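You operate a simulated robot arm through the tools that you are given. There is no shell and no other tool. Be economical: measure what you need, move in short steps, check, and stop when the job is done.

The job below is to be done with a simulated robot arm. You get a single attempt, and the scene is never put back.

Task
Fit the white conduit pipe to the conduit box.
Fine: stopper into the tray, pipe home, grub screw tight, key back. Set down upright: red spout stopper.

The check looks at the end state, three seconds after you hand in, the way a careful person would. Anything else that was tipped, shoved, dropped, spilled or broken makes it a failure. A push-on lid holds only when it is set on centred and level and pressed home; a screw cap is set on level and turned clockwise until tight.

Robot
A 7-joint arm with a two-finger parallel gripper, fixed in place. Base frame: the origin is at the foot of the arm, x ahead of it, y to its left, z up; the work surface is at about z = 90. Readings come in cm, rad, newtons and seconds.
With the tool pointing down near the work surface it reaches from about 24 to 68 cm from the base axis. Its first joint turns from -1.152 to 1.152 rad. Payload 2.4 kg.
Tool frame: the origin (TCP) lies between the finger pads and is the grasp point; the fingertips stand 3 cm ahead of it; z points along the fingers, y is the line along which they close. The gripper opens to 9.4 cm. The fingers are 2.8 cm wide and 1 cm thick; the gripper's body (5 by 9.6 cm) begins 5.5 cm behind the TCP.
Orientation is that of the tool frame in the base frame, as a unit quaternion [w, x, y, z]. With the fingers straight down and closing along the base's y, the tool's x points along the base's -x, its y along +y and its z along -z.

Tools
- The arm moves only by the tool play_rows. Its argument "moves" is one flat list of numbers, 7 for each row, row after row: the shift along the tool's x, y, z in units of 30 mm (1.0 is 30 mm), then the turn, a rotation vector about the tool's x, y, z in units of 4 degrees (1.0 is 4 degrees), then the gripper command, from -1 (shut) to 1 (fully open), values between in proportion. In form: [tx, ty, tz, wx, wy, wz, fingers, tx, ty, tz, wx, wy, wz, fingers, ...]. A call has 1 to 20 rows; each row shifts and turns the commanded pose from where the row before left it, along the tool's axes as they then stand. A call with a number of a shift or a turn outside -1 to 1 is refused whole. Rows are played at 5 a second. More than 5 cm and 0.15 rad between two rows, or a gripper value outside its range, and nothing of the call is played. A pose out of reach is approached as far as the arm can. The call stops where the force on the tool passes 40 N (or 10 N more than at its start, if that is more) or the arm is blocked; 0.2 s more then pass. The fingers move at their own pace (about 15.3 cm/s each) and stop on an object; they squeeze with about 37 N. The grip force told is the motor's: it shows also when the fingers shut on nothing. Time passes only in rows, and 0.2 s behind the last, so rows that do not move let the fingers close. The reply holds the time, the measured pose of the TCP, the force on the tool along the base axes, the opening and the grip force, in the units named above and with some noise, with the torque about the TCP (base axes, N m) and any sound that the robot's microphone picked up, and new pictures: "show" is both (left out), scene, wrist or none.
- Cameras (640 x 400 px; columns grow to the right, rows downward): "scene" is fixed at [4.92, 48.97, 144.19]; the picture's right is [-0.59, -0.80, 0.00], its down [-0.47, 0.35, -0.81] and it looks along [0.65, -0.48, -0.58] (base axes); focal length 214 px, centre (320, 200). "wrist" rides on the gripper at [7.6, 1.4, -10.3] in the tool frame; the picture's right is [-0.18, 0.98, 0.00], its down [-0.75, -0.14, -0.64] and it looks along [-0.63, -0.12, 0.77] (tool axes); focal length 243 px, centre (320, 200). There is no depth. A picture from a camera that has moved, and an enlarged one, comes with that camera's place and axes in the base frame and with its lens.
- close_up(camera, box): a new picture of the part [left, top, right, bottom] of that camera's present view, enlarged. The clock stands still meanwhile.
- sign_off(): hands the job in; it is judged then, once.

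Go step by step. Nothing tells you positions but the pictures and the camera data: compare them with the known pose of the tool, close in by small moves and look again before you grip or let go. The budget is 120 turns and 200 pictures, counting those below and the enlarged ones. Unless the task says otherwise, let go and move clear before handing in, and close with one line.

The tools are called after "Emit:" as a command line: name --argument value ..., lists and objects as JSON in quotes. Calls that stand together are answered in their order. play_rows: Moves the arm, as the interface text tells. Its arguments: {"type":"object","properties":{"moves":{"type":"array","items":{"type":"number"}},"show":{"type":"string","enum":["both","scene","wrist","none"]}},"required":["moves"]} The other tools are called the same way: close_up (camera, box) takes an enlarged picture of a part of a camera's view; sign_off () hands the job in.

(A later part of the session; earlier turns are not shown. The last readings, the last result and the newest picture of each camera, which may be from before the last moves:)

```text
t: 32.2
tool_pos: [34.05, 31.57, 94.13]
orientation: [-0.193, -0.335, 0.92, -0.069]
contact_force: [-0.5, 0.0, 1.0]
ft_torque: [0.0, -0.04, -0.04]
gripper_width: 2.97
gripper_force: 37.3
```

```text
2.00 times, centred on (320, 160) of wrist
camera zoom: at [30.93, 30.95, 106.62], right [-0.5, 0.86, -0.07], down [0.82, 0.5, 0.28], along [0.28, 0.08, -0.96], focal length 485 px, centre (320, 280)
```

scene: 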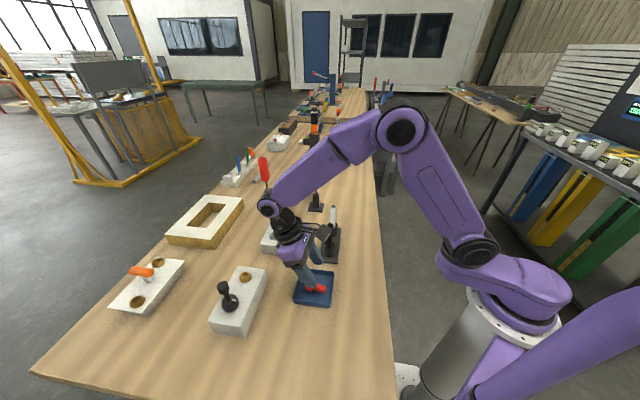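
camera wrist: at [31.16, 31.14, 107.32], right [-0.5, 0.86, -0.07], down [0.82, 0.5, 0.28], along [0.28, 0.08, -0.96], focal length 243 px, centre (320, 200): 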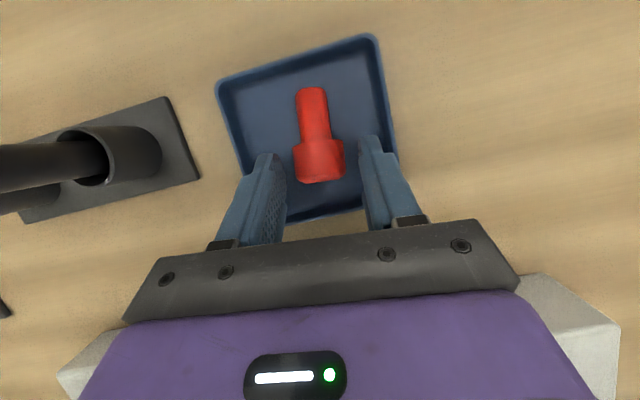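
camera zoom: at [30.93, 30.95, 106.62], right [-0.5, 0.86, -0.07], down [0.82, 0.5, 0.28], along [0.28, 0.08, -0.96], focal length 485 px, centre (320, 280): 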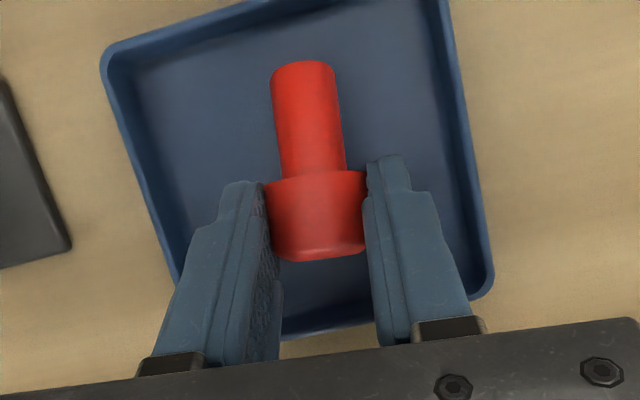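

Gripped at 2.97 cm. I'll lift it 10 cm, then rotate outward 80° in the next call.

Emit:
play_rows --moves '[0.339, 0, -0.76, 0, 0, 0, -1, 0.339, 0, -0.76, 0, 0, 0, -1, 0.339, 0, -0.76, 0, 0, 0, -1, 0.339, 0, -0.76, 0, 0, 0, -1, 0, 0, 0, 0, -1, 0, -1, 0, 0, 0, 0, -1, 0, -1, 0, 0, 0, 0, -1, 0, -1, 0, 0, 0, 0, -1, 0, -1, 0, 0, 0, 0, -1, 0, -1, 0, 0, 0, 0, -1, 0, -1, 0, 0, 0, 0, -1, 0, -1, 0, 0, 0, 0, -1, 0, -1, 0, 0, 0, 0, -1, 0, -1, 0, 0, 0, 0, -1, 0, -1, 0, 0, 0, 0, 0, 0, -1]' --show "both"

Emit:
close_up --camera "scene" --box '[275, 225, 345, 285]'

```text
t: 35.4
tool_pos: [34.01, 31.53, 104.2]
orientation: [0.133, -0.339, 0.93, 0.049]
contact_force: [-0.2, -0.3, 0.1]
ft_torque: [0.01, -0.01, -0.02]
gripper_width: 2.96
gripper_force: 37.0
camera wrist: at [25.2, 26.21, 111.85], right [-0.5, 0.87, 0.05], down [0.51, 0.24, 0.83], along [0.7, 0.44, -0.56], focal length 243 px, centre (320, 200)
```

scene: 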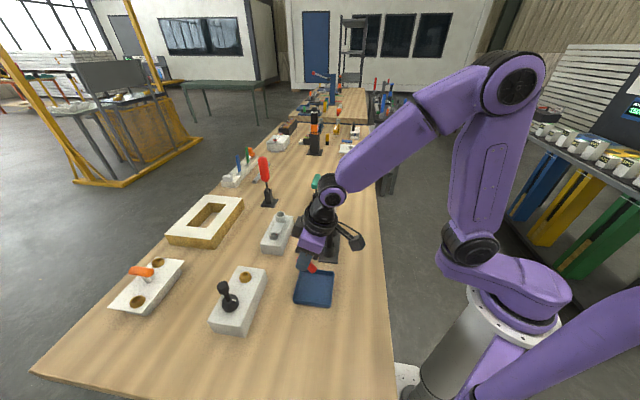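
wrist: 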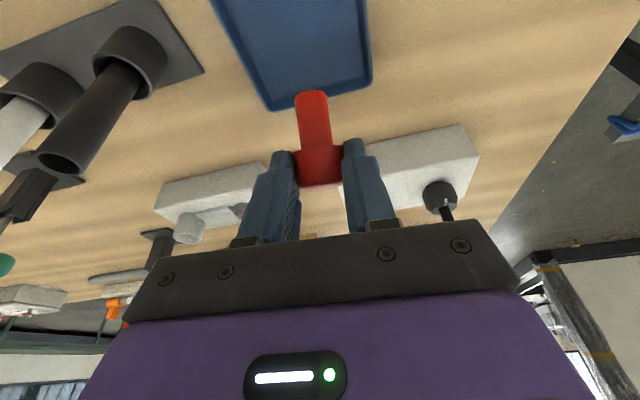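

```text
6.67 times, centred on (310, 255) of scene
camera zoom: at [4.92, 48.97, 144.19], right [-0.59, -0.8, 0.0], down [-0.47, 0.35, -0.81], along [0.65, -0.48, -0.58], focal length 1430 px, centre (387, -167)
```

zoom: 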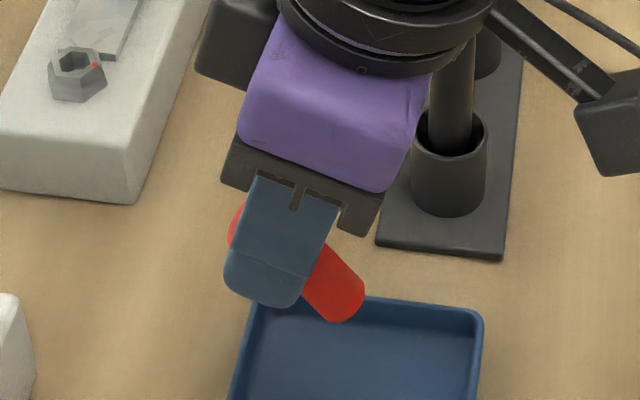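

Emit:
play_rows --moves '[0, 0, 0, 0, -1, 0, -1, 0, 0, 0, 0, -1, 0, -1, 0, 0, 0, 0, -1, 0, -1, 0, 0, 0, 0, -1, 0, -1, 0, 0, 0, 0, -1, 0, -1, 0, 0, 0, 0, -1, 0, -1, 0, 0, 0, 0, -1, 0, -1, 0, 0, 0, 0, -1, 0, -1, 0, 0, 0, 0, -1, 0, -1, 0, 0, 0, 0, -1, 0, -1, 0, 0, 0, 0, 0, 0, -1]' --show "both"

Emit:
close_up --camera "scene" --box '[275, 215, 345, 275]'

```text
t: 37.8
tool_pos: [36.71, 33.02, 104.89]
orientation: [0.443, -0.302, 0.828, 0.163]
contact_force: [-0.1, -0.6, -0.1]
ft_torque: [0.0, 0.01, -0.02]
gripper_width: 2.91
gripper_force: 36.8
out of reach, approached as far as the arm can: row 8, 9, 10
camera wrist: at [25.87, 26.07, 104.22], right [-0.55, 0.82, 0.15], down [0.0, -0.18, 0.98], along [0.83, 0.54, 0.1], focal length 243 px, centre (320, 200)
```

scene: 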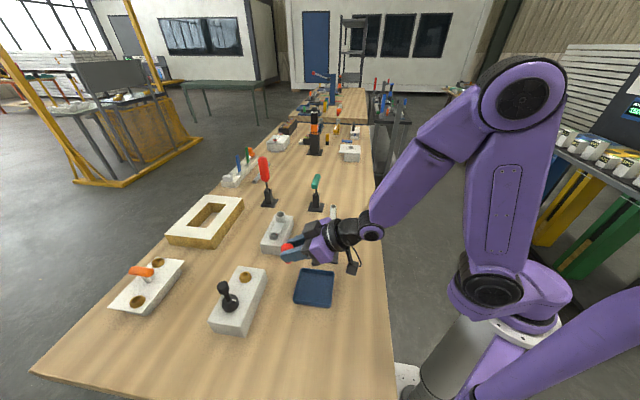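
wrist: 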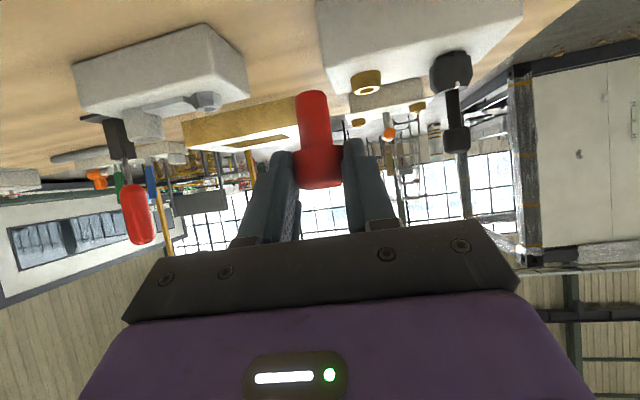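

```text
6.67 times, centred on (310, 245) of scene
camera zoom: at [4.92, 48.97, 144.19], right [-0.59, -0.8, 0.0], down [-0.47, 0.35, -0.81], along [0.65, -0.48, -0.58], focal length 1430 px, centre (387, -100)
```

zoom: 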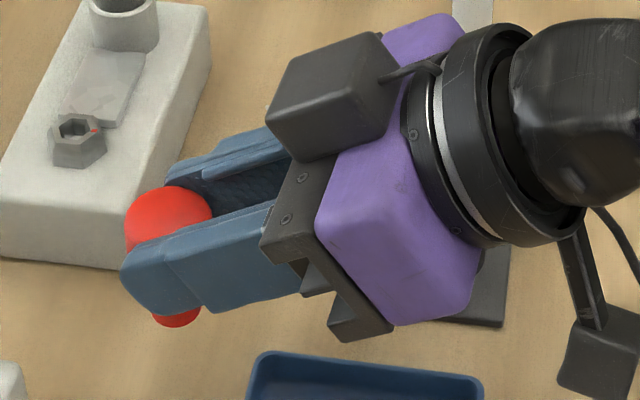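

The 56° tilt is reached, but the arm can't tuck in as far as the tray. So I'll stand the stopper upright on the free bench just beyond the tray, then regrasp it from above. I'll move it outward a little.

Emit:
play_rows --moves '[-0.2, 0, 0.3, 0, 0, 0, -1, -0.2, 0, 0.3, 0, 0, 0, -1, -0.2, 0, 0.3, 0, 0, 0, -1, -0.2, 0, 0.3, 0, 0, 0, -1, 0, 0, 0, 0, 0, 0, -1]' --show "none"

Emit:
close_up --camera "scene" --box '[265, 220, 335, 280]'

```text
t: 39.0
tool_pos: [39.93, 35.8, 104.84]
orientation: [0.444, -0.301, 0.829, 0.161]
contact_force: [0.3, -0.2, 0.2]
ft_torque: [0.01, -0.03, -0.02]
gripper_width: 2.93
gripper_force: 37.3
```

```text
6.67 times, centred on (300, 250) of scene
camera zoom: at [4.92, 48.97, 144.19], right [-0.59, -0.8, 0.0], down [-0.47, 0.35, -0.81], along [0.65, -0.48, -0.58], focal length 1430 px, centre (453, -133)
```

zoom: 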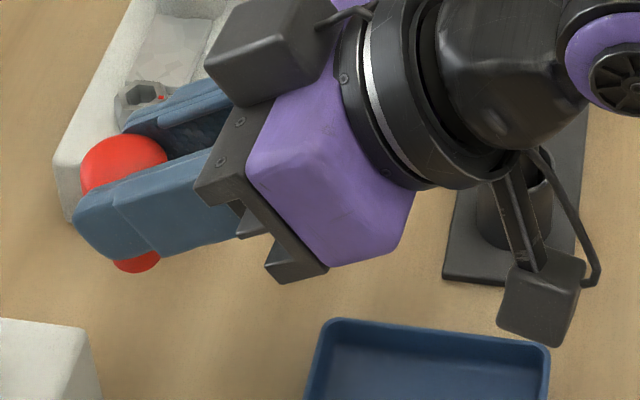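

Emit:
play_rows --moves '[0.49, -0.053, 0.142, 0, 0, 0, -1, 0.49, -0.053, 0.142, 0, 0, 0, -1, 0.49, -0.053, 0.142, 0, 0, 0, -1, 0.49, -0.053, 0.142, 0, 0, 0, -1, 0.49, -0.053, 0.142, 0, 0, 0, -1, 0, 0, 0, 0, 0, 0, -1]' --show "both"

Emit:
close_up --camera "scene" --box '[265, 230, 335, 290]'

```text
t: 40.4
tool_pos: [38.7, 33.68, 97.62]
orientation: [0.443, -0.301, 0.829, 0.162]
contact_force: [0.4, -1.4, -0.4]
ft_torque: [0.0, 0.01, 0.02]
gripper_width: 2.95
gripper_force: 36.8
camera wrist: at [27.92, 26.75, 96.92], right [-0.55, 0.82, 0.15], down [0.0, -0.18, 0.98], along [0.83, 0.54, 0.1], focal length 243 px, centre (320, 200)
```

scene: 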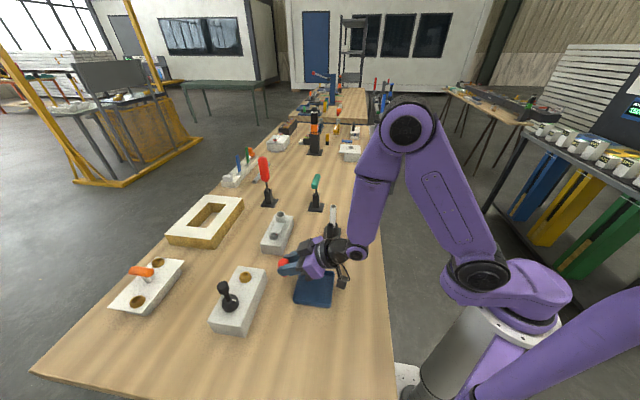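
wrist: 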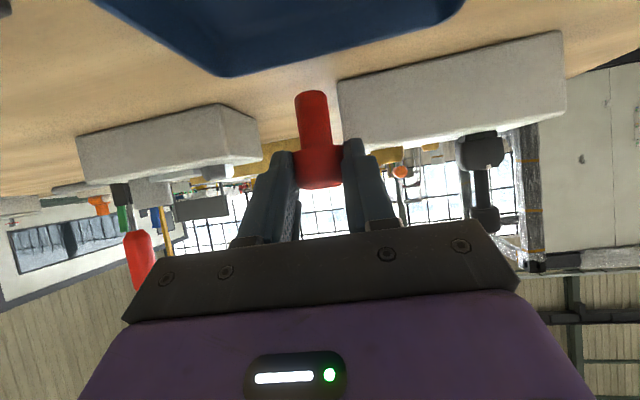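

```text
6.67 times, centred on (300, 260) of scene
camera zoom: at [4.92, 48.97, 144.19], right [-0.59, -0.8, 0.0], down [-0.47, 0.35, -0.81], along [0.65, -0.48, -0.58], focal length 1430 px, centre (453, -200)
```

zoom: 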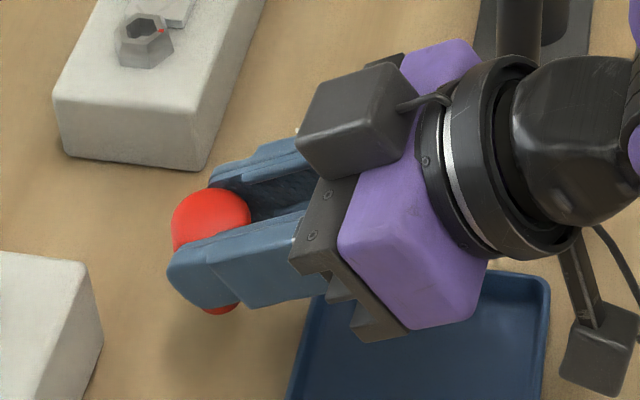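

Emit:
close_up --camera "wrist" --box '[270, 70, 370, 200]'

Emit:
close_up --camera "scene" --box '[275, 250, 305, 280]'

```text
3.08 times, centred on (320, 135) of wrist
camera zoom: at [27.92, 26.75, 96.92], right [-0.55, 0.82, 0.15], down [0.0, -0.18, 0.98], along [0.83, 0.54, 0.1], focal length 746 px, centre (320, 400)
```

zoom: 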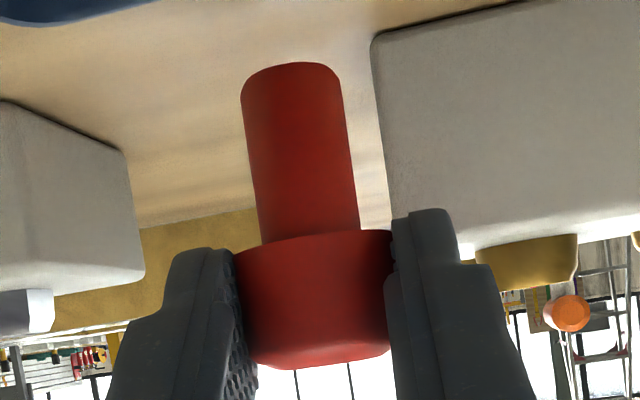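

```text
13.33 times, centred on (290, 265) of scene
camera zoom: at [4.92, 48.97, 144.19], right [-0.59, -0.8, 0.0], down [-0.47, 0.35, -0.81], along [0.65, -0.48, -0.58], focal length 2860 px, centre (720, -667)
```

zoom: 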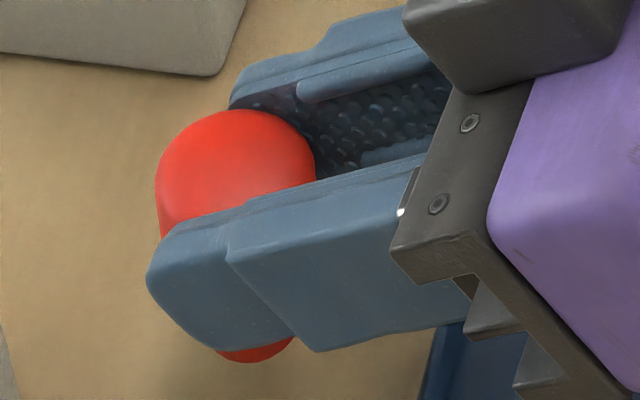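

The stopper is vertical within about a degree. I'll lower it onto the bench in small steps.

Emit:
play_rows --moves '[0.25, 0, 0.166, 0, 0, 0, -1, 0.166, 0, 0.111, 0, 0, 0, -1, 0.028, 0, 0.0185, 0, 0, 0, -1, 0.028, 0, 0.0185, 0, 0, 0, -1, 0.028, 0, 0.0185, 0, 0, 0, -1, 0, 0, 0, 0, 0, 0, -1]' --show "none"

Emit:
close_up --camera "wrist" --box '[250, 40, 390, 200]'

```text
t: 41.8
tool_pos: [38.73, 33.74, 95.78]
orientation: [0.443, -0.302, 0.828, 0.163]
contact_force: [0.7, -0.2, -0.4]
ft_torque: [0.0, 0.0, 0.03]
gripper_width: 2.97
gripper_force: 36.8
```

```text
2.50 times, centred on (320, 120) of wrist
camera zoom: at [27.95, 26.77, 95.1], right [-0.55, 0.82, 0.15], down [0.0, -0.18, 0.98], along [0.83, 0.54, 0.1], focal length 606 px, centre (320, 400)
```

zoom: 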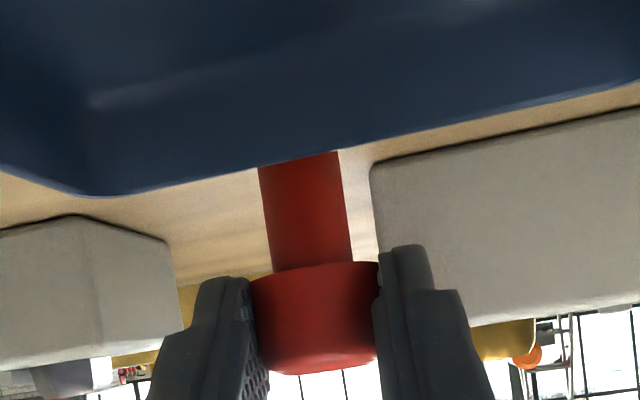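

Emit:
play_rows --moves '[0.028, 0, 0.0185, 0, 0, 0, -1, 0.028, 0, 0.0185, 0, 0, 0, -1, 0.028, 0, 0.0185, 0, 0, 0, -1, 0, 0, 0, 0, 0, 0, -1]' --show "none"

```text
t: 42.8
tool_pos: [38.72, 33.7, 95.44]
orientation: [0.442, -0.301, 0.829, 0.161]
contact_force: [-0.2, -0.3, -0.1]
ft_torque: [-0.02, 0.01, 0.02]
gripper_width: 2.95
gripper_force: 37.3
```

Emit:
play_rows --moves '[0.028, 0, 0.0185, 0, 0, 0, -1, 0.028, 0, 0.0185, 0, 0, 0, -1, 0, 0, 0, 0, 0, 0, -1]' --show "none"

```text
t: 43.6
tool_pos: [38.8, 33.81, 95.41]
orientation: [0.444, -0.301, 0.828, 0.162]
contact_force: [-1.6, -0.7, 6.5]
ft_torque: [0.05, -0.02, 0.01]
gripper_width: 2.92
gripper_force: 37.0
```

Contact at 6.5 N. I'll release very gradually and look before retreating.

Emit:
play_rows --moves '[-0.008, 0, -0.005, 0, 0, 0, -1, 0, 0, 0, 0, 0, 0, -0.4, 0, 0, 0, 0, 0, 0, -0.37, 0, 0, 0, 0, 0, 0, -0.36, 0, 0, 0, 0, 0, 0, -0.35, 0, 0, 0, 0, 0, 0, -0.34, 0, 0, 0, 0, 0, 0, -0.32, 0, 0, 0, 0, 0, 0, -0.3, 0, 0, 0, 0, 0, 0, -0.26, 0, 0, 0, 0, 0, 0, -0.26]' --show "none"

Emit:
close_up --camera "wrist" --box '[250, 40, 390, 200]'

Emit:
close_up --camera "scene" --box '[275, 250, 315, 290]'

```text
t: 45.8
tool_pos: [38.59, 33.81, 95.29]
orientation: [0.443, -0.302, 0.829, 0.162]
contact_force: [0.5, -0.1, 0.2]
ft_torque: [0.03, 0.03, 0.0]
gripper_width: 3.48
gripper_force: 0.1
```

```text
2.50 times, centred on (320, 120) of wrist
camera zoom: at [27.93, 26.82, 94.62], right [-0.55, 0.82, 0.15], down [0.0, -0.18, 0.98], along [0.83, 0.54, 0.1], focal length 606 px, centre (320, 400)
```

zoom: 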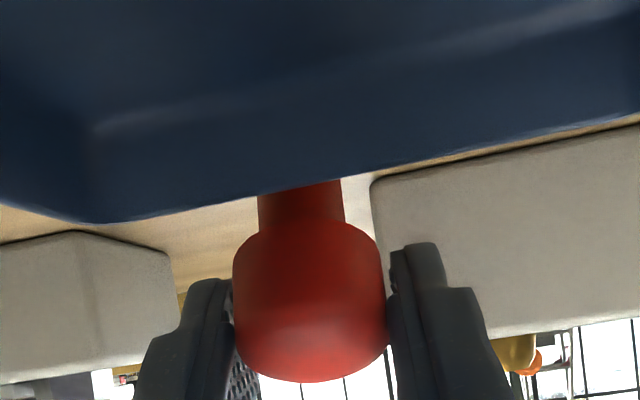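

```text
10.00 times, centred on (295, 270) of scene
camera zoom: at [4.92, 48.97, 144.19], right [-0.59, -0.8, 0.0], down [-0.47, 0.35, -0.81], along [0.65, -0.48, -0.58], focal length 2145 px, centre (570, -500)
```

zoom: 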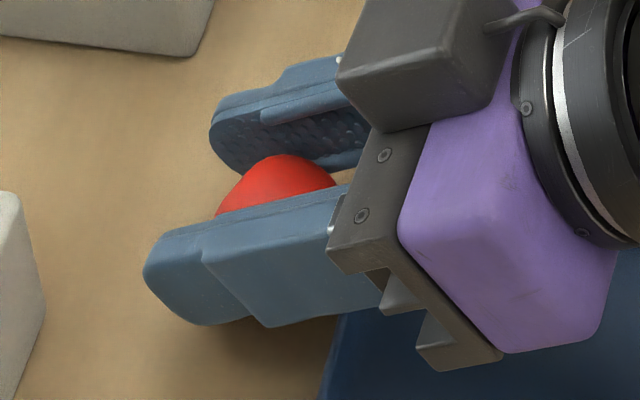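

The stopper leaned inward on release. I'll check what it is resting on before moving anything.

Emit:
play_rows --moves '[0, 0, 0, 0, 0, 0, -0.26, 0, 0, 0, 0, 0, 0, -0.26]' --show "wrist"

Emit:
close_up --camera "wrist" --box '[270, 90, 370, 210]'

Emit:
close_up --camera "scene" --box '[280, 260, 310, 285]'

```text
t: 46.4
tool_pos: [38.78, 33.82, 95.21]
orientation: [0.443, -0.301, 0.829, 0.161]
contact_force: [-0.1, 0.1, 0.7]
ft_torque: [0.03, 0.0, -0.01]
gripper_width: 3.46
gripper_force: 0.6
camera wrist: at [27.93, 26.82, 94.62], right [-0.55, 0.82, 0.15], down [0.0, -0.18, 0.98], along [0.83, 0.54, 0.1], focal length 243 px, centre (320, 200)
```

wrist: 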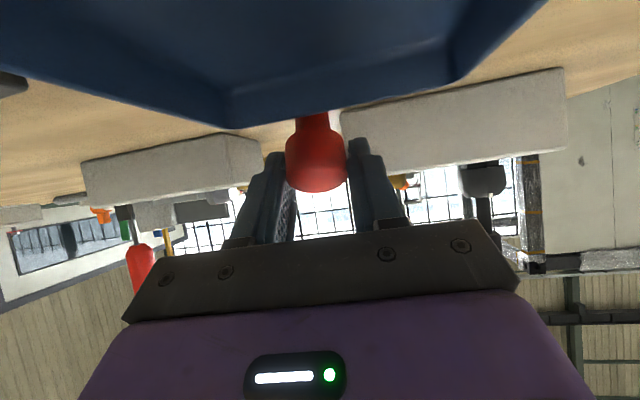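

```text
3.33 times, centred on (320, 150) of wrist
camera zoom: at [27.93, 26.82, 94.62], right [-0.55, 0.82, 0.15], down [0.0, -0.18, 0.98], along [0.83, 0.54, 0.1], focal length 809 px, centre (320, 367)
```

zoom: 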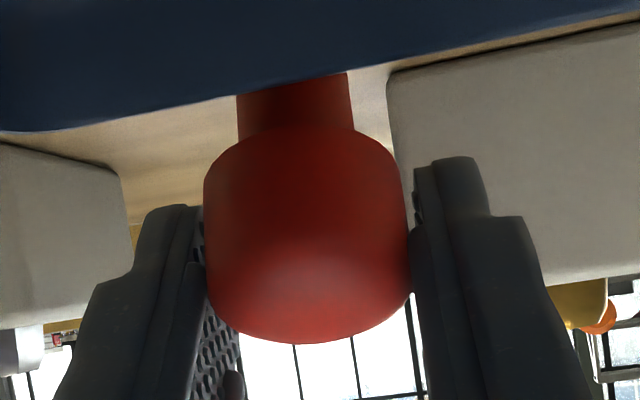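

```text
16.00 times, centred on (295, 272) of scene
camera zoom: at [4.92, 48.97, 144.19], right [-0.59, -0.8, 0.0], down [-0.47, 0.35, -0.81], along [0.65, -0.48, -0.58], focal length 3432 px, centre (720, -960)
```

zoom: 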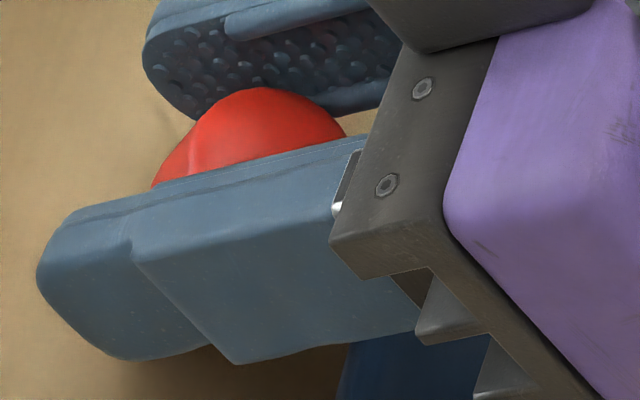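

The stopper leans toward the palm between the fingers. Regripping it now works in my favour: a smaller tool tilt will make it vertical. I'll close, lift and look.

Emit:
play_rows --moves '[0, 0, 0, 0, 0, 0, -0.32, 0, 0, 0, 0, 0, 0, -1, 0, 0, 0, 0, 0, 0, -1, -0.42, 0, -0.28, 0, 0, 0, -1, -0.83, 0, -0.55, 0, 0, 0, -1, -0.83, 0, -0.55, 0, 0, 0, -1, 0, 0, 0, 0, 0, 0, -1]' --show "both"

Emit:
close_up --camera "scene" --box '[270, 230, 320, 280]'

Emit:
close_up --camera "wrist" --box '[270, 90, 370, 210]'

```text
t: 48.0
tool_pos: [38.73, 33.75, 102.77]
orientation: [0.443, -0.302, 0.829, 0.162]
contact_force: [-0.3, -0.3, -0.3]
ft_torque: [-0.02, 0.0, 0.02]
gripper_width: 3.23
gripper_force: 37.4
camera wrist: at [27.95, 26.8, 102.12], right [-0.55, 0.82, 0.15], down [0.0, -0.18, 0.98], along [0.83, 0.55, 0.1], focal length 243 px, centre (320, 200)
```

scene: 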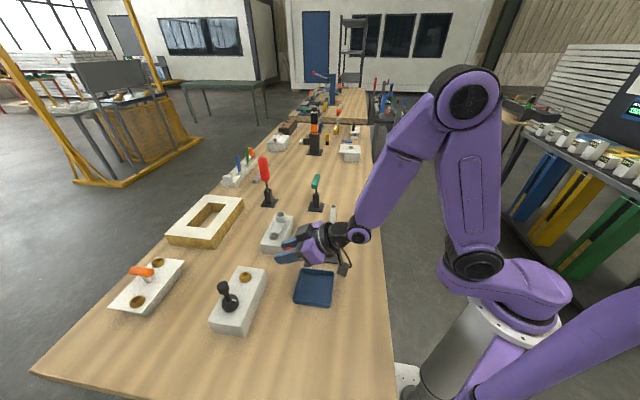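
wrist: 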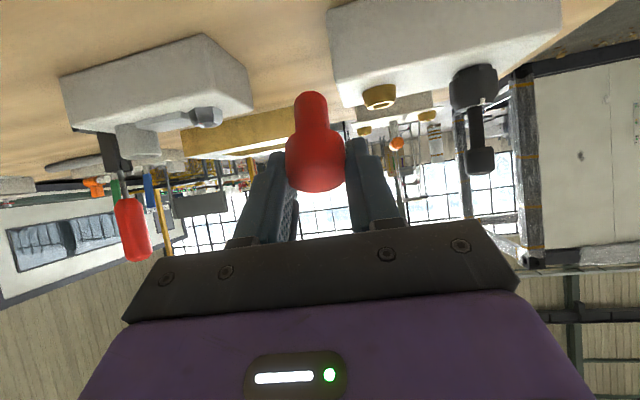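

```text
8.00 times, centred on (295, 255) of scene
camera zoom: at [4.92, 48.97, 144.19], right [-0.59, -0.8, 0.0], down [-0.47, 0.35, -0.81], along [0.65, -0.48, -0.58], focal length 1716 px, centre (520, -240)
```

zoom: 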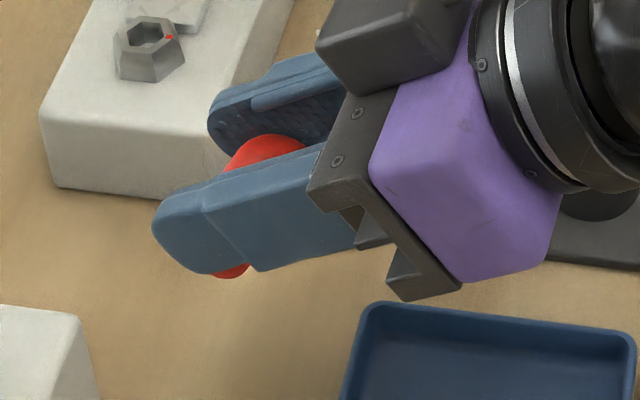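

```text
3.33 times, centred on (320, 150) of wrist
camera zoom: at [27.95, 26.8, 102.12], right [-0.55, 0.82, 0.15], down [0.0, -0.18, 0.98], along [0.83, 0.55, 0.1], focal length 809 px, centre (320, 367)
```

zoom: 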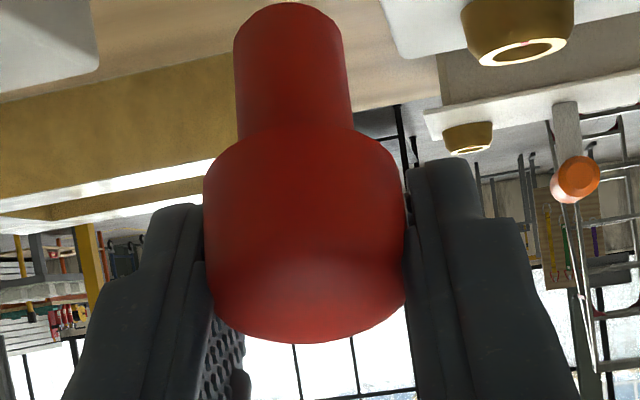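

The lean is about 15°. I'll rotate the tool back about 16° over the tray side, and then measure verticality again.

Emit:
play_rows --moves '[0, 0, 0, 0, 1, 0, -1, 0, 0, 0, 0, 1, 0, -1, 0, 0, 0, 0, 1, 0, -1, 0, 0, 0, 0, 1, 0, -1, 0, 0, 0, 0, 0, 0, -1]' --show "both"

Emit:
close_up --camera "scene" --box '[270, 230, 320, 280]'

Emit:
close_up --camera "wrist" --box '[270, 80, 370, 200]'

```text
t: 49.2
tool_pos: [38.74, 33.87, 102.81]
orientation: [0.322, -0.321, 0.883, 0.119]
contact_force: [0.2, -0.8, -0.8]
ft_torque: [0.02, -0.03, 0.01]
gripper_width: 3.24
gripper_force: 37.0
camera wrist: at [28.22, 27.03, 105.66], right [-0.52, 0.84, 0.12], down [0.21, -0.01, 0.98], along [0.82, 0.54, -0.18], focal length 243 px, centre (320, 200)
```

scene: 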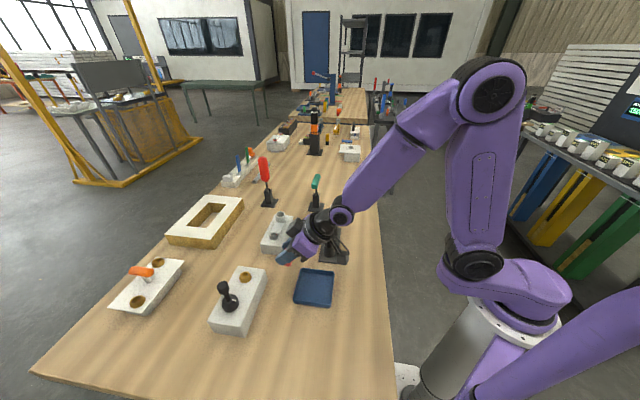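
wrist: 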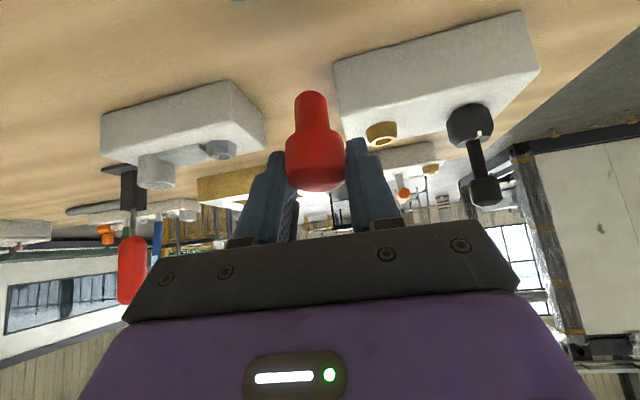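

```text
8.00 times, centred on (295, 255) of scene
camera zoom: at [4.92, 48.97, 144.19], right [-0.59, -0.8, 0.0], down [-0.47, 0.35, -0.81], along [0.65, -0.48, -0.58], focal length 1716 px, centre (520, -240)
```

zoom: 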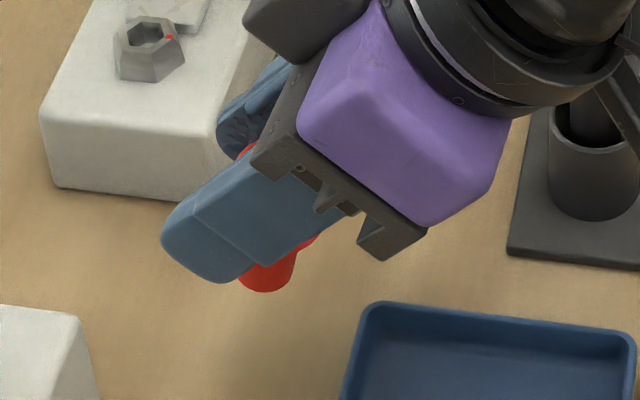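

```text
3.33 times, centred on (320, 140) of wrist
camera zoom: at [28.22, 27.03, 105.66], right [-0.52, 0.84, 0.12], down [0.21, -0.01, 0.98], along [0.82, 0.54, -0.18], focal length 809 px, centre (320, 400)
```

zoom: 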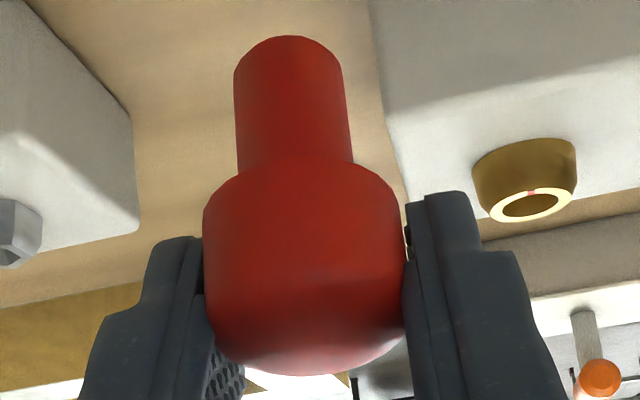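

Emit:
play_rows --moves '[0, 0, 0, 0, 1, 0, -1, 0, 0, 0, 0, 1, 0, -1, 0, 0, 0, 0, 1, 0, -1, 0, 0, 0, 0, 0, 0, -1]' --show "scene"

Emit:
close_up --camera "scene" --box '[280, 245, 310, 275]'

Emit:
close_up --camera "wrist" --box '[270, 80, 370, 200]'

```text
t: 50.2
tool_pos: [38.82, 33.9, 102.87]
orientation: [0.229, -0.332, 0.911, 0.084]
contact_force: [0.3, 0.1, 0.2]
ft_torque: [-0.02, -0.01, -0.01]
gripper_width: 3.23
gripper_force: 36.7
```

scene: 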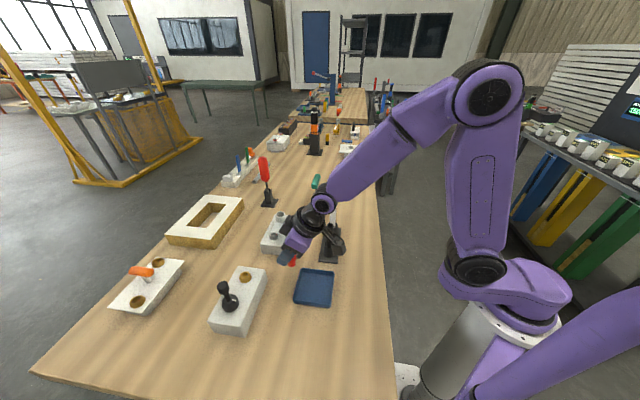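

```text
13.33 times, centred on (295, 260) of scene
camera zoom: at [4.92, 48.97, 144.19], right [-0.59, -0.8, 0.0], down [-0.47, 0.35, -0.81], along [0.65, -0.48, -0.58], focal length 2860 px, centre (653, -600)
```

zoom: 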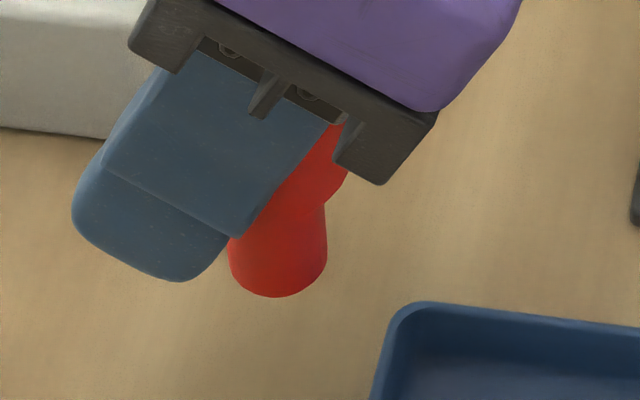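

```text
3.33 times, centred on (320, 140) of wrist
camera zoom: at [28.89, 27.59, 108.2], right [-0.51, 0.86, 0.09], down [0.37, 0.12, 0.92], along [0.78, 0.5, -0.38], focal length 809 px, centre (320, 400)
```

zoom: 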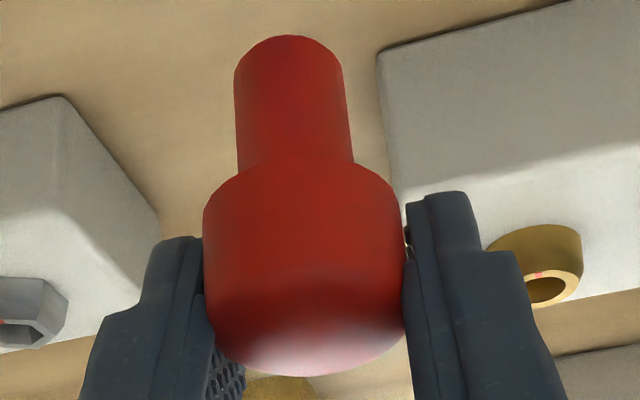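

The stopper now hangs vertical (within ~2°) with a tool tilt of only 28°, which should reach the tray. I'll move it over the tray.

Emit:
play_rows --moves '[0.482, 0.073, 0.074, 0, 0, 0, -1, 0.482, 0.073, 0.074, 0, 0, 0, -1, 0.482, 0.073, 0.074, 0, 0, 0, -1, 0.482, 0.073, 0.074, 0, 0, 0, -1, 0.482, 0.073, 0.074, 0, 0, 0, -1, 0, 0, 0, 0, 0, 0, -1]' --show "both"

Emit:
close_up --camera "scene" --box '[285, 250, 345, 310]'

```text
t: 51.6
tool_pos: [33.55, 30.87, 98.34]
orientation: [0.229, -0.332, 0.911, 0.085]
contact_force: [-1.3, -0.2, -0.5]
ft_torque: [0.0, 0.0, 0.01]
gripper_width: 3.21
gripper_force: 36.9
camera wrist: at [23.68, 24.67, 103.75], right [-0.51, 0.86, 0.09], down [0.37, 0.12, 0.92], along [0.78, 0.5, -0.38], focal length 243 px, centre (320, 200)
```

scene: 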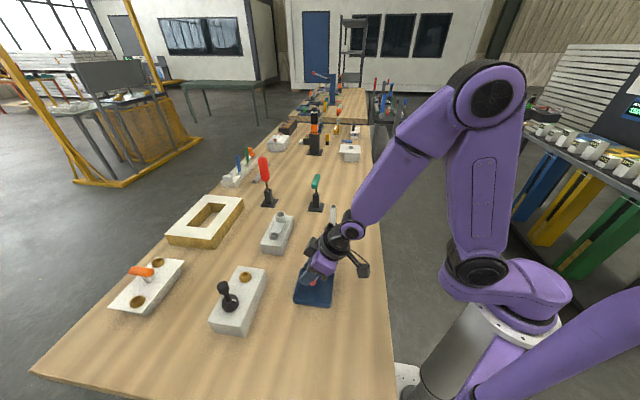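
wrist: 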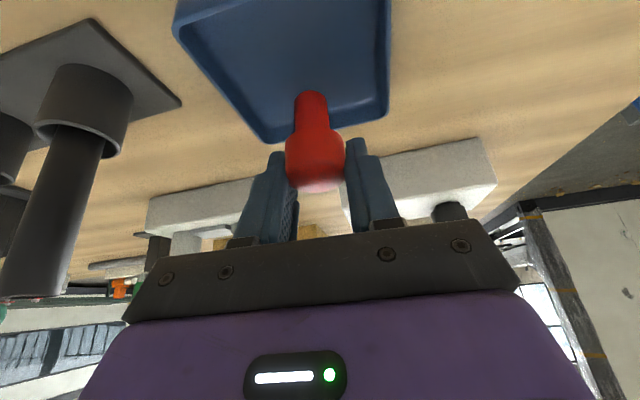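

```text
6.67 times, centred on (315, 280) of scene
camera zoom: at [4.92, 48.97, 144.19], right [-0.59, -0.8, 0.0], down [-0.47, 0.35, -0.81], along [0.65, -0.48, -0.58], focal length 1430 px, centre (353, -333)
```

zoom: 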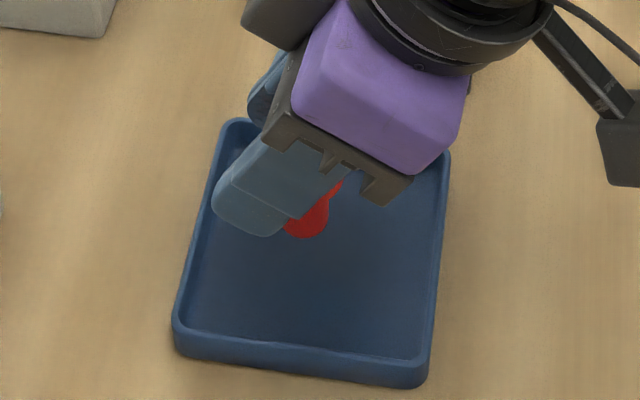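

Emit:
play_rows --moves '[0.142, 0, 0.264, 0, 0, 0, -1, 0.016, 0, 0.03, 0, 0, 0, -1, 0.016, 0, 0.03, 0, 0, 0, -1, 0, 0, 0, 0, 0, 0, -1]' --show "none"

Emit:
close_up --camera "wrist" --box '[250, 60, 390, 200]'

```text
t: 52.6
tool_pos: [33.57, 30.92, 97.24]
orientation: [0.229, -0.332, 0.911, 0.084]
contact_force: [0.1, 0.3, 0.2]
ft_torque: [-0.01, 0.01, -0.02]
gripper_width: 3.2
gripper_force: 37.1
```

```text
2.86 times, centred on (320, 130) of wrist
camera zoom: at [23.66, 24.67, 102.65], right [-0.51, 0.86, 0.09], down [0.37, 0.12, 0.92], along [0.78, 0.5, -0.38], focal length 693 px, centre (320, 400)
```

zoom: 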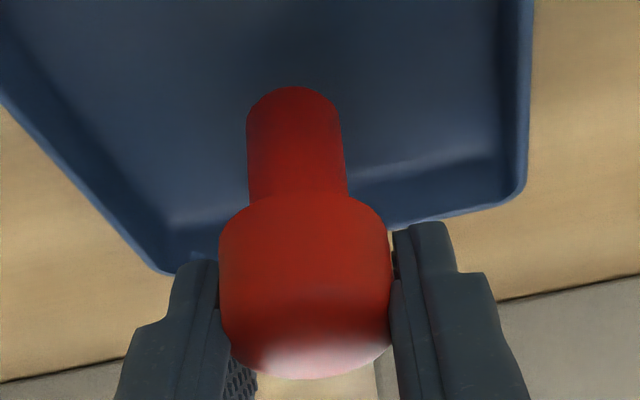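

Emit:
play_rows --moves '[0.016, 0, 0.03, 0, 0, 0, -1, 0.016, 0, 0.03, 0, 0, 0, -1, 0.016, 0, 0.03, 0, 0, 0, -1, 0, 0, 0, 0, 0, 0, -1]' --show "none"

```text
t: 53.6
tool_pos: [33.66, 30.92, 97.06]
orientation: [0.23, -0.332, 0.911, 0.084]
contact_force: [0.7, 0.0, 0.3]
ft_torque: [0.02, 0.03, 0.02]
gripper_width: 3.2
gripper_force: 36.7
```

Emit:
play_rows --moves '[0.016, 0, 0.03, 0, 0, 0, -1, 0.016, 0, 0.03, 0, 0, 0, -1, 0, 0, 0, 0, 0, 0, -1]' --show "none"

```text
t: 54.4
tool_pos: [33.55, 30.78, 96.74]
orientation: [0.229, -0.332, 0.911, 0.085]
contact_force: [0.6, -0.1, 0.4]
ft_torque: [-0.03, 0.01, -0.06]
gripper_width: 3.17
gripper_force: 37.0
```

Emit:
play_rows --moves '[0.016, 0, 0.03, 0, 0, 0, -1, 0.016, 0, 0.03, 0, 0, 0, -1, 0, 0, 0, 0, 0, 0, -1]' --show "none"

Emit:
close_up --camera "wrist" --box '[250, 60, 390, 200]'

Emit:
close_up --camera "scene" --box '[295, 265, 335, 305]'

```text
t: 55.2
tool_pos: [33.48, 30.82, 96.57]
orientation: [0.23, -0.332, 0.911, 0.085]
contact_force: [0.4, 0.3, -0.9]
ft_torque: [0.0, 0.0, 0.05]
gripper_width: 3.21
gripper_force: 36.9
```

```text
2.86 times, centred on (320, 130) of wrist
camera zoom: at [23.64, 24.62, 101.93], right [-0.51, 0.86, 0.09], down [0.37, 0.12, 0.92], along [0.78, 0.5, -0.38], focal length 693 px, centre (320, 400)
```

zoom: 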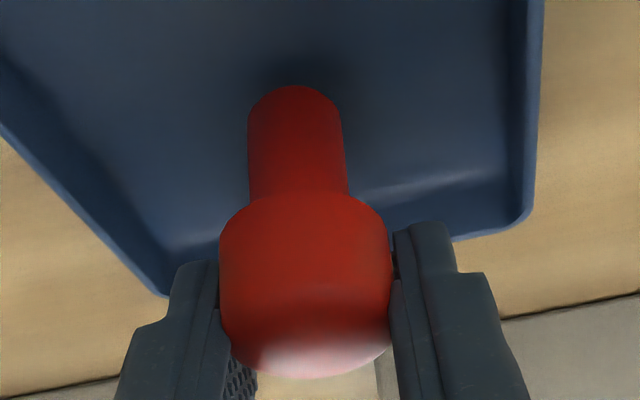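

```text
10.00 times, centred on (315, 285) of scene
camera zoom: at [4.92, 48.97, 144.19], right [-0.59, -0.8, 0.0], down [-0.47, 0.35, -0.81], along [0.65, -0.48, -0.58], focal length 2145 px, centre (370, -650)
```

zoom: 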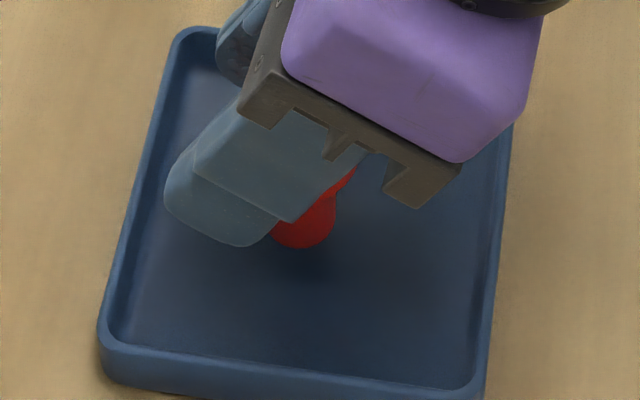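

Emit:
play_rows --moves '[0.016, 0, 0.03, 0, 0, 0, -1, 0.016, 0, 0.03, 0, 0, 0, -1, 0.0, 0, 0.0, 0, 0, 0, -1]' --show "none"

```text
t: 56.0
tool_pos: [33.46, 30.87, 96.29]
orientation: [0.229, -0.332, 0.911, 0.084]
contact_force: [0.1, -0.3, -0.2]
ft_torque: [0.02, -0.03, -0.01]
gripper_width: 3.19
gripper_force: 37.0
```

Emit:
play_rows --moves '[0.016, 0, 0.03, 0, 0, 0, -1, 0.016, 0, 0.03, 0, 0, 0, -1, 0.0, 0, 0.0, 0, 0, 0, -1]' --show "none"

```text
t: 56.8
tool_pos: [33.52, 30.86, 96.16]
orientation: [0.229, -0.332, 0.911, 0.084]
contact_force: [0.1, 0.4, -0.8]
ft_torque: [0.01, 0.03, 0.01]
gripper_width: 3.19
gripper_force: 37.2
```

Emit:
play_rows --moves '[0.016, 0, 0.03, 0, 0, 0, -1, 0.016, 0, 0.03, 0, 0, 0, -1, 0.0, 0, 0.0, 0, 0, 0, -1]' --show "none"

Emit:
close_up --camera "wrist" --box '[250, 60, 390, 200]'

Emit:
close_up --camera "scene" --box '[300, 275, 325, 300]'

```text
t: 57.6
tool_pos: [33.49, 30.87, 95.95]
orientation: [0.23, -0.331, 0.911, 0.084]
contact_force: [-0.4, -0.6, 0.0]
ft_torque: [-0.03, 0.03, -0.03]
gripper_width: 3.18
gripper_force: 37.4
```

```text
2.86 times, centred on (320, 130) of wrist
camera zoom: at [23.64, 24.63, 101.33], right [-0.51, 0.86, 0.09], down [0.37, 0.12, 0.92], along [0.78, 0.5, -0.38], focal length 693 px, centre (320, 400)
```

zoom: 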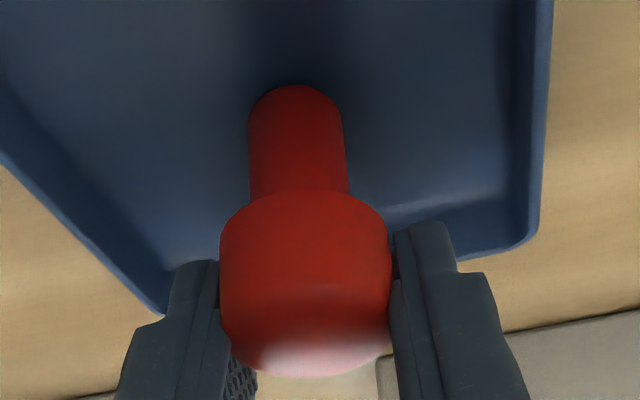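

```text
16.00 times, centred on (312, 288) of scene
camera zoom: at [4.92, 48.97, 144.19], right [-0.59, -0.8, 0.0], down [-0.47, 0.35, -0.81], along [0.65, -0.48, -0.58], focal length 3432 px, centre (440, -1200)
```

zoom: 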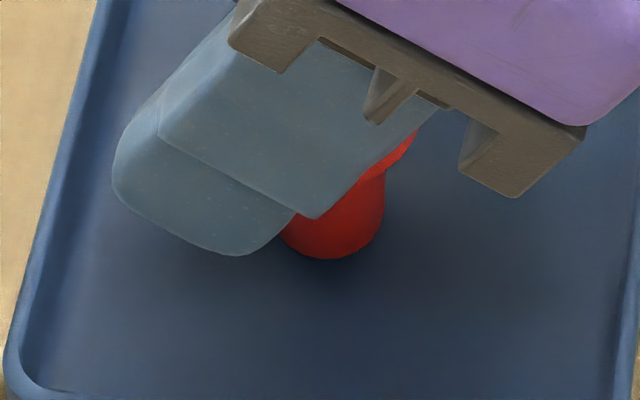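

Emit:
play_rows --moves '[0.016, 0, 0.03, 0, 0, 0, -1, 0.016, 0, 0.03, 0, 0, 0, -1, 0.0, 0, 0.0, 0, 0, 0, -1]' --show "none"

```text
t: 58.4
tool_pos: [33.61, 30.89, 95.82]
orientation: [0.23, -0.332, 0.911, 0.085]
contact_force: [-3.4, -1.8, 17.0]
ft_torque: [-0.2, 0.31, 0.03]
gripper_width: 3.17
gripper_force: 37.2
```

Contact at 17 N with the load centred under the plug. I'll ease off to near-zero force.

Emit:
play_rows --moves '[-0.0125, 0, -0.0235, 0, 0, 0, -1, 0, 0, 0, 0, 0, 0, -1]' --show "none"

Emit:
close_up --camera "scene" --box '[300, 275, 325, 300]'

```text
t: 59.0
tool_pos: [33.48, 30.9, 95.8]
orientation: [0.229, -0.332, 0.911, 0.084]
contact_force: [0.5, 1.0, 4.9]
ft_torque: [0.06, -0.08, 0.01]
gripper_width: 3.14
gripper_force: 37.0
```

```text
16.00 times, centred on (312, 288) of scene
camera zoom: at [4.92, 48.97, 144.19], right [-0.59, -0.8, 0.0], down [-0.47, 0.35, -0.81], along [0.65, -0.48, -0.58], focal length 3432 px, centre (440, -1200)
```

zoom: 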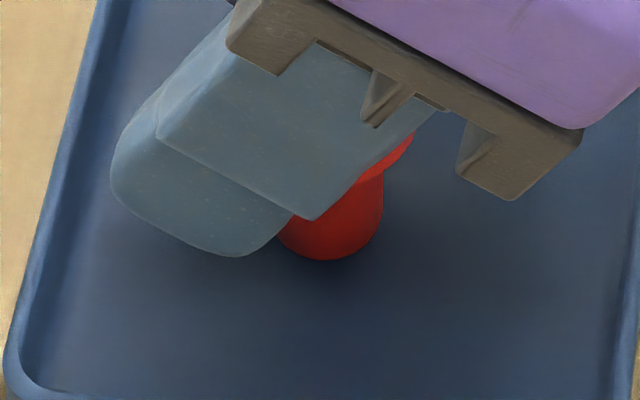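

The plug edge in the view suggests a residual lean of about 5–6°. I'll lift 4 mm, rotate to correct, and recheck.

Emit:
play_rows --moves '[-0.063, 0, -0.118, 0, 0, 0, -1, 0, 0, 0, 0, 0.7, 0, -1, 0, 0, 0, 0, 0.7, 0, -1, 0, 0, 0, 0, 0, 0, -1]' --show "none"

Emit:
close_up --camera "scene" --box '[300, 270, 325, 295]'

Emit:
close_up --camera "wrist" --box '[250, 60, 390, 200]'

```text
t: 60.0
tool_pos: [33.6, 30.82, 96.22]
orientation: [0.184, -0.336, 0.921, 0.068]
contact_force: [-0.7, -0.3, -0.5]
ft_torque: [-0.01, 0.02, 0.01]
gripper_width: 3.19
gripper_force: 37.6
```

```text
16.00 times, centred on (312, 282) of scene
camera zoom: at [4.92, 48.97, 144.19], right [-0.59, -0.8, 0.0], down [-0.47, 0.35, -0.81], along [0.65, -0.48, -0.58], focal length 3432 px, centre (440, -1120)
```

zoom: 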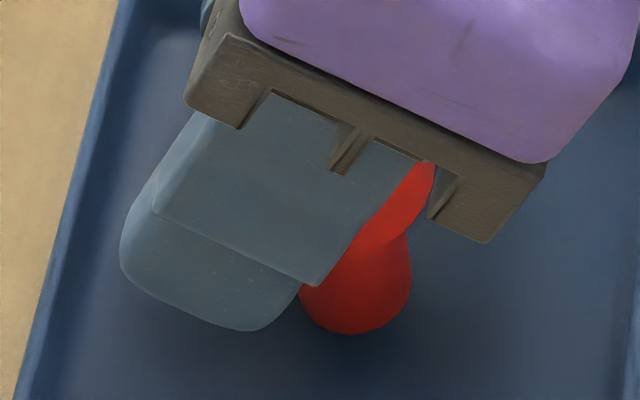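

```text
2.86 times, centred on (320, 130) of wrist
camera zoom: at [24.11, 25.02, 102.7], right [-0.5, 0.86, 0.07], down [0.43, 0.18, 0.88], along [0.75, 0.47, -0.47], focal length 693 px, centre (320, 400)
```

zoom: 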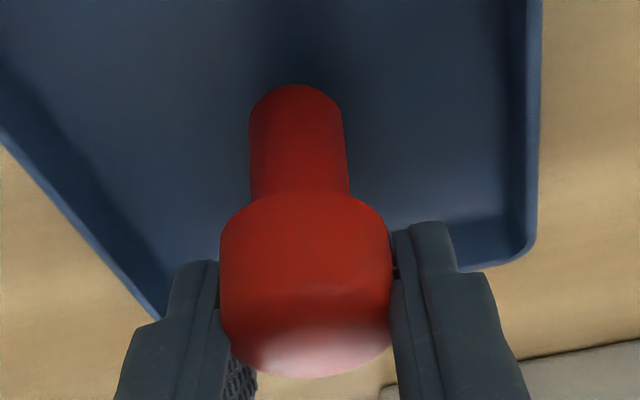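

Emit:
play_rows --moves '[0, 0, 0, 0, -0.4, 0, -1, 0.05, 0, 0.11, 0, 0, 0, -1, 0.013, 0, 0.03, 0, 0, 0, -1, 0, 0, 0, 0, 0, 0, -1]' --show "none"

```text
t: 61.0
tool_pos: [33.6, 30.93, 95.78]
orientation: [0.198, -0.334, 0.919, 0.072]
contact_force: [-0.1, 0.2, 4.1]
ft_torque: [-0.02, 0.05, 0.03]
gripper_width: 3.19
gripper_force: 36.9
```

Emit:
play_rows --moves '[0.013, 0, 0.03, 0, 0, 0, -1, 0, 0, 0, 0, 0, 0, -1]' --show "none"

```text
t: 61.6
tool_pos: [33.59, 30.99, 95.78]
orientation: [0.199, -0.334, 0.919, 0.072]
contact_force: [-3.4, -2.6, 23.9]
ft_torque: [-0.25, 0.34, 0.0]
gripper_width: 3.19
gripper_force: 37.2
```

Emit:
play_rows --moves '[-0.0145, 0, -0.034, 0, 0, 0, -1, 0, 0, 0, 0, 0, 0, -1]' --show "none"

```text
t: 62.2
tool_pos: [33.44, 30.85, 95.73]
orientation: [0.197, -0.334, 0.919, 0.073]
contact_force: [1.1, 2.8, 5.7]
ft_torque: [0.09, -0.05, 0.0]
gripper_width: 3.18
gripper_force: 36.9
```

Emit:
play_rows --moves '[-0.006, 0, -0.014, 0, 0, 0, -1, 0, 0, 0, 0, 0, 0, -1]' --show "none"

```text
t: 62.8
tool_pos: [33.48, 30.84, 95.75]
orientation: [0.196, -0.334, 0.919, 0.072]
contact_force: [-0.2, -0.4, 0.8]
ft_torque: [-0.02, 0.03, 0.0]
gripper_width: 3.15
gripper_force: 37.1
```

Force is near zero now. I'll open in one quick motion, hold still, and look.

Emit:
play_rows --moves '[0, 0, 0, 0, 0, 0, 0.2, 0, 0, 0, 0, 0, 0, 0.2]' --show "wrist"

Emit:
close_up --camera "scene" --box '[295, 265, 335, 305]'

```text
t: 63.4
tool_pos: [33.67, 30.85, 95.85]
orientation: [0.198, -0.334, 0.919, 0.073]
contact_force: [-0.5, -0.8, 0.5]
ft_torque: [-0.02, -0.02, -0.03]
gripper_width: 5.64
gripper_force: 0.2
camera wrist: at [23.99, 24.87, 102.02], right [-0.5, 0.86, 0.08], down [0.42, 0.16, 0.89], along [0.76, 0.48, -0.44], focal length 243 px, centre (320, 200)
```

wrist: 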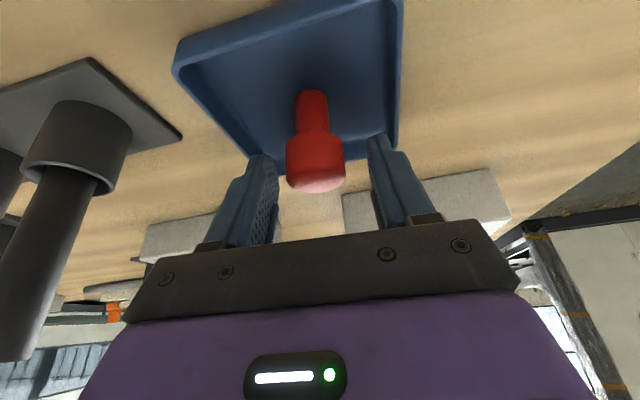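

```text
10.00 times, centred on (315, 285) of scene
camera zoom: at [4.92, 48.97, 144.19], right [-0.59, -0.8, 0.0], down [-0.47, 0.35, -0.81], along [0.65, -0.48, -0.58], focal length 2145 px, centre (370, -650)
```

zoom: 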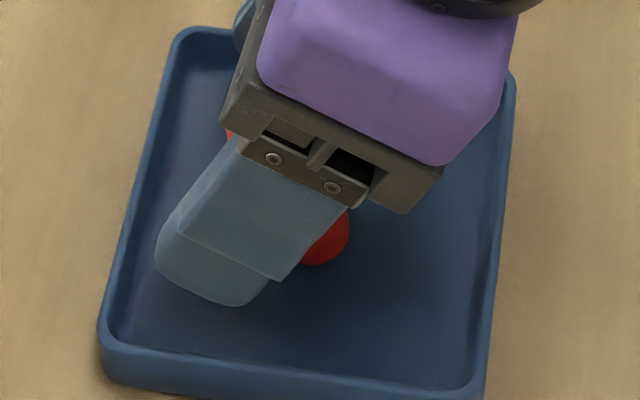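

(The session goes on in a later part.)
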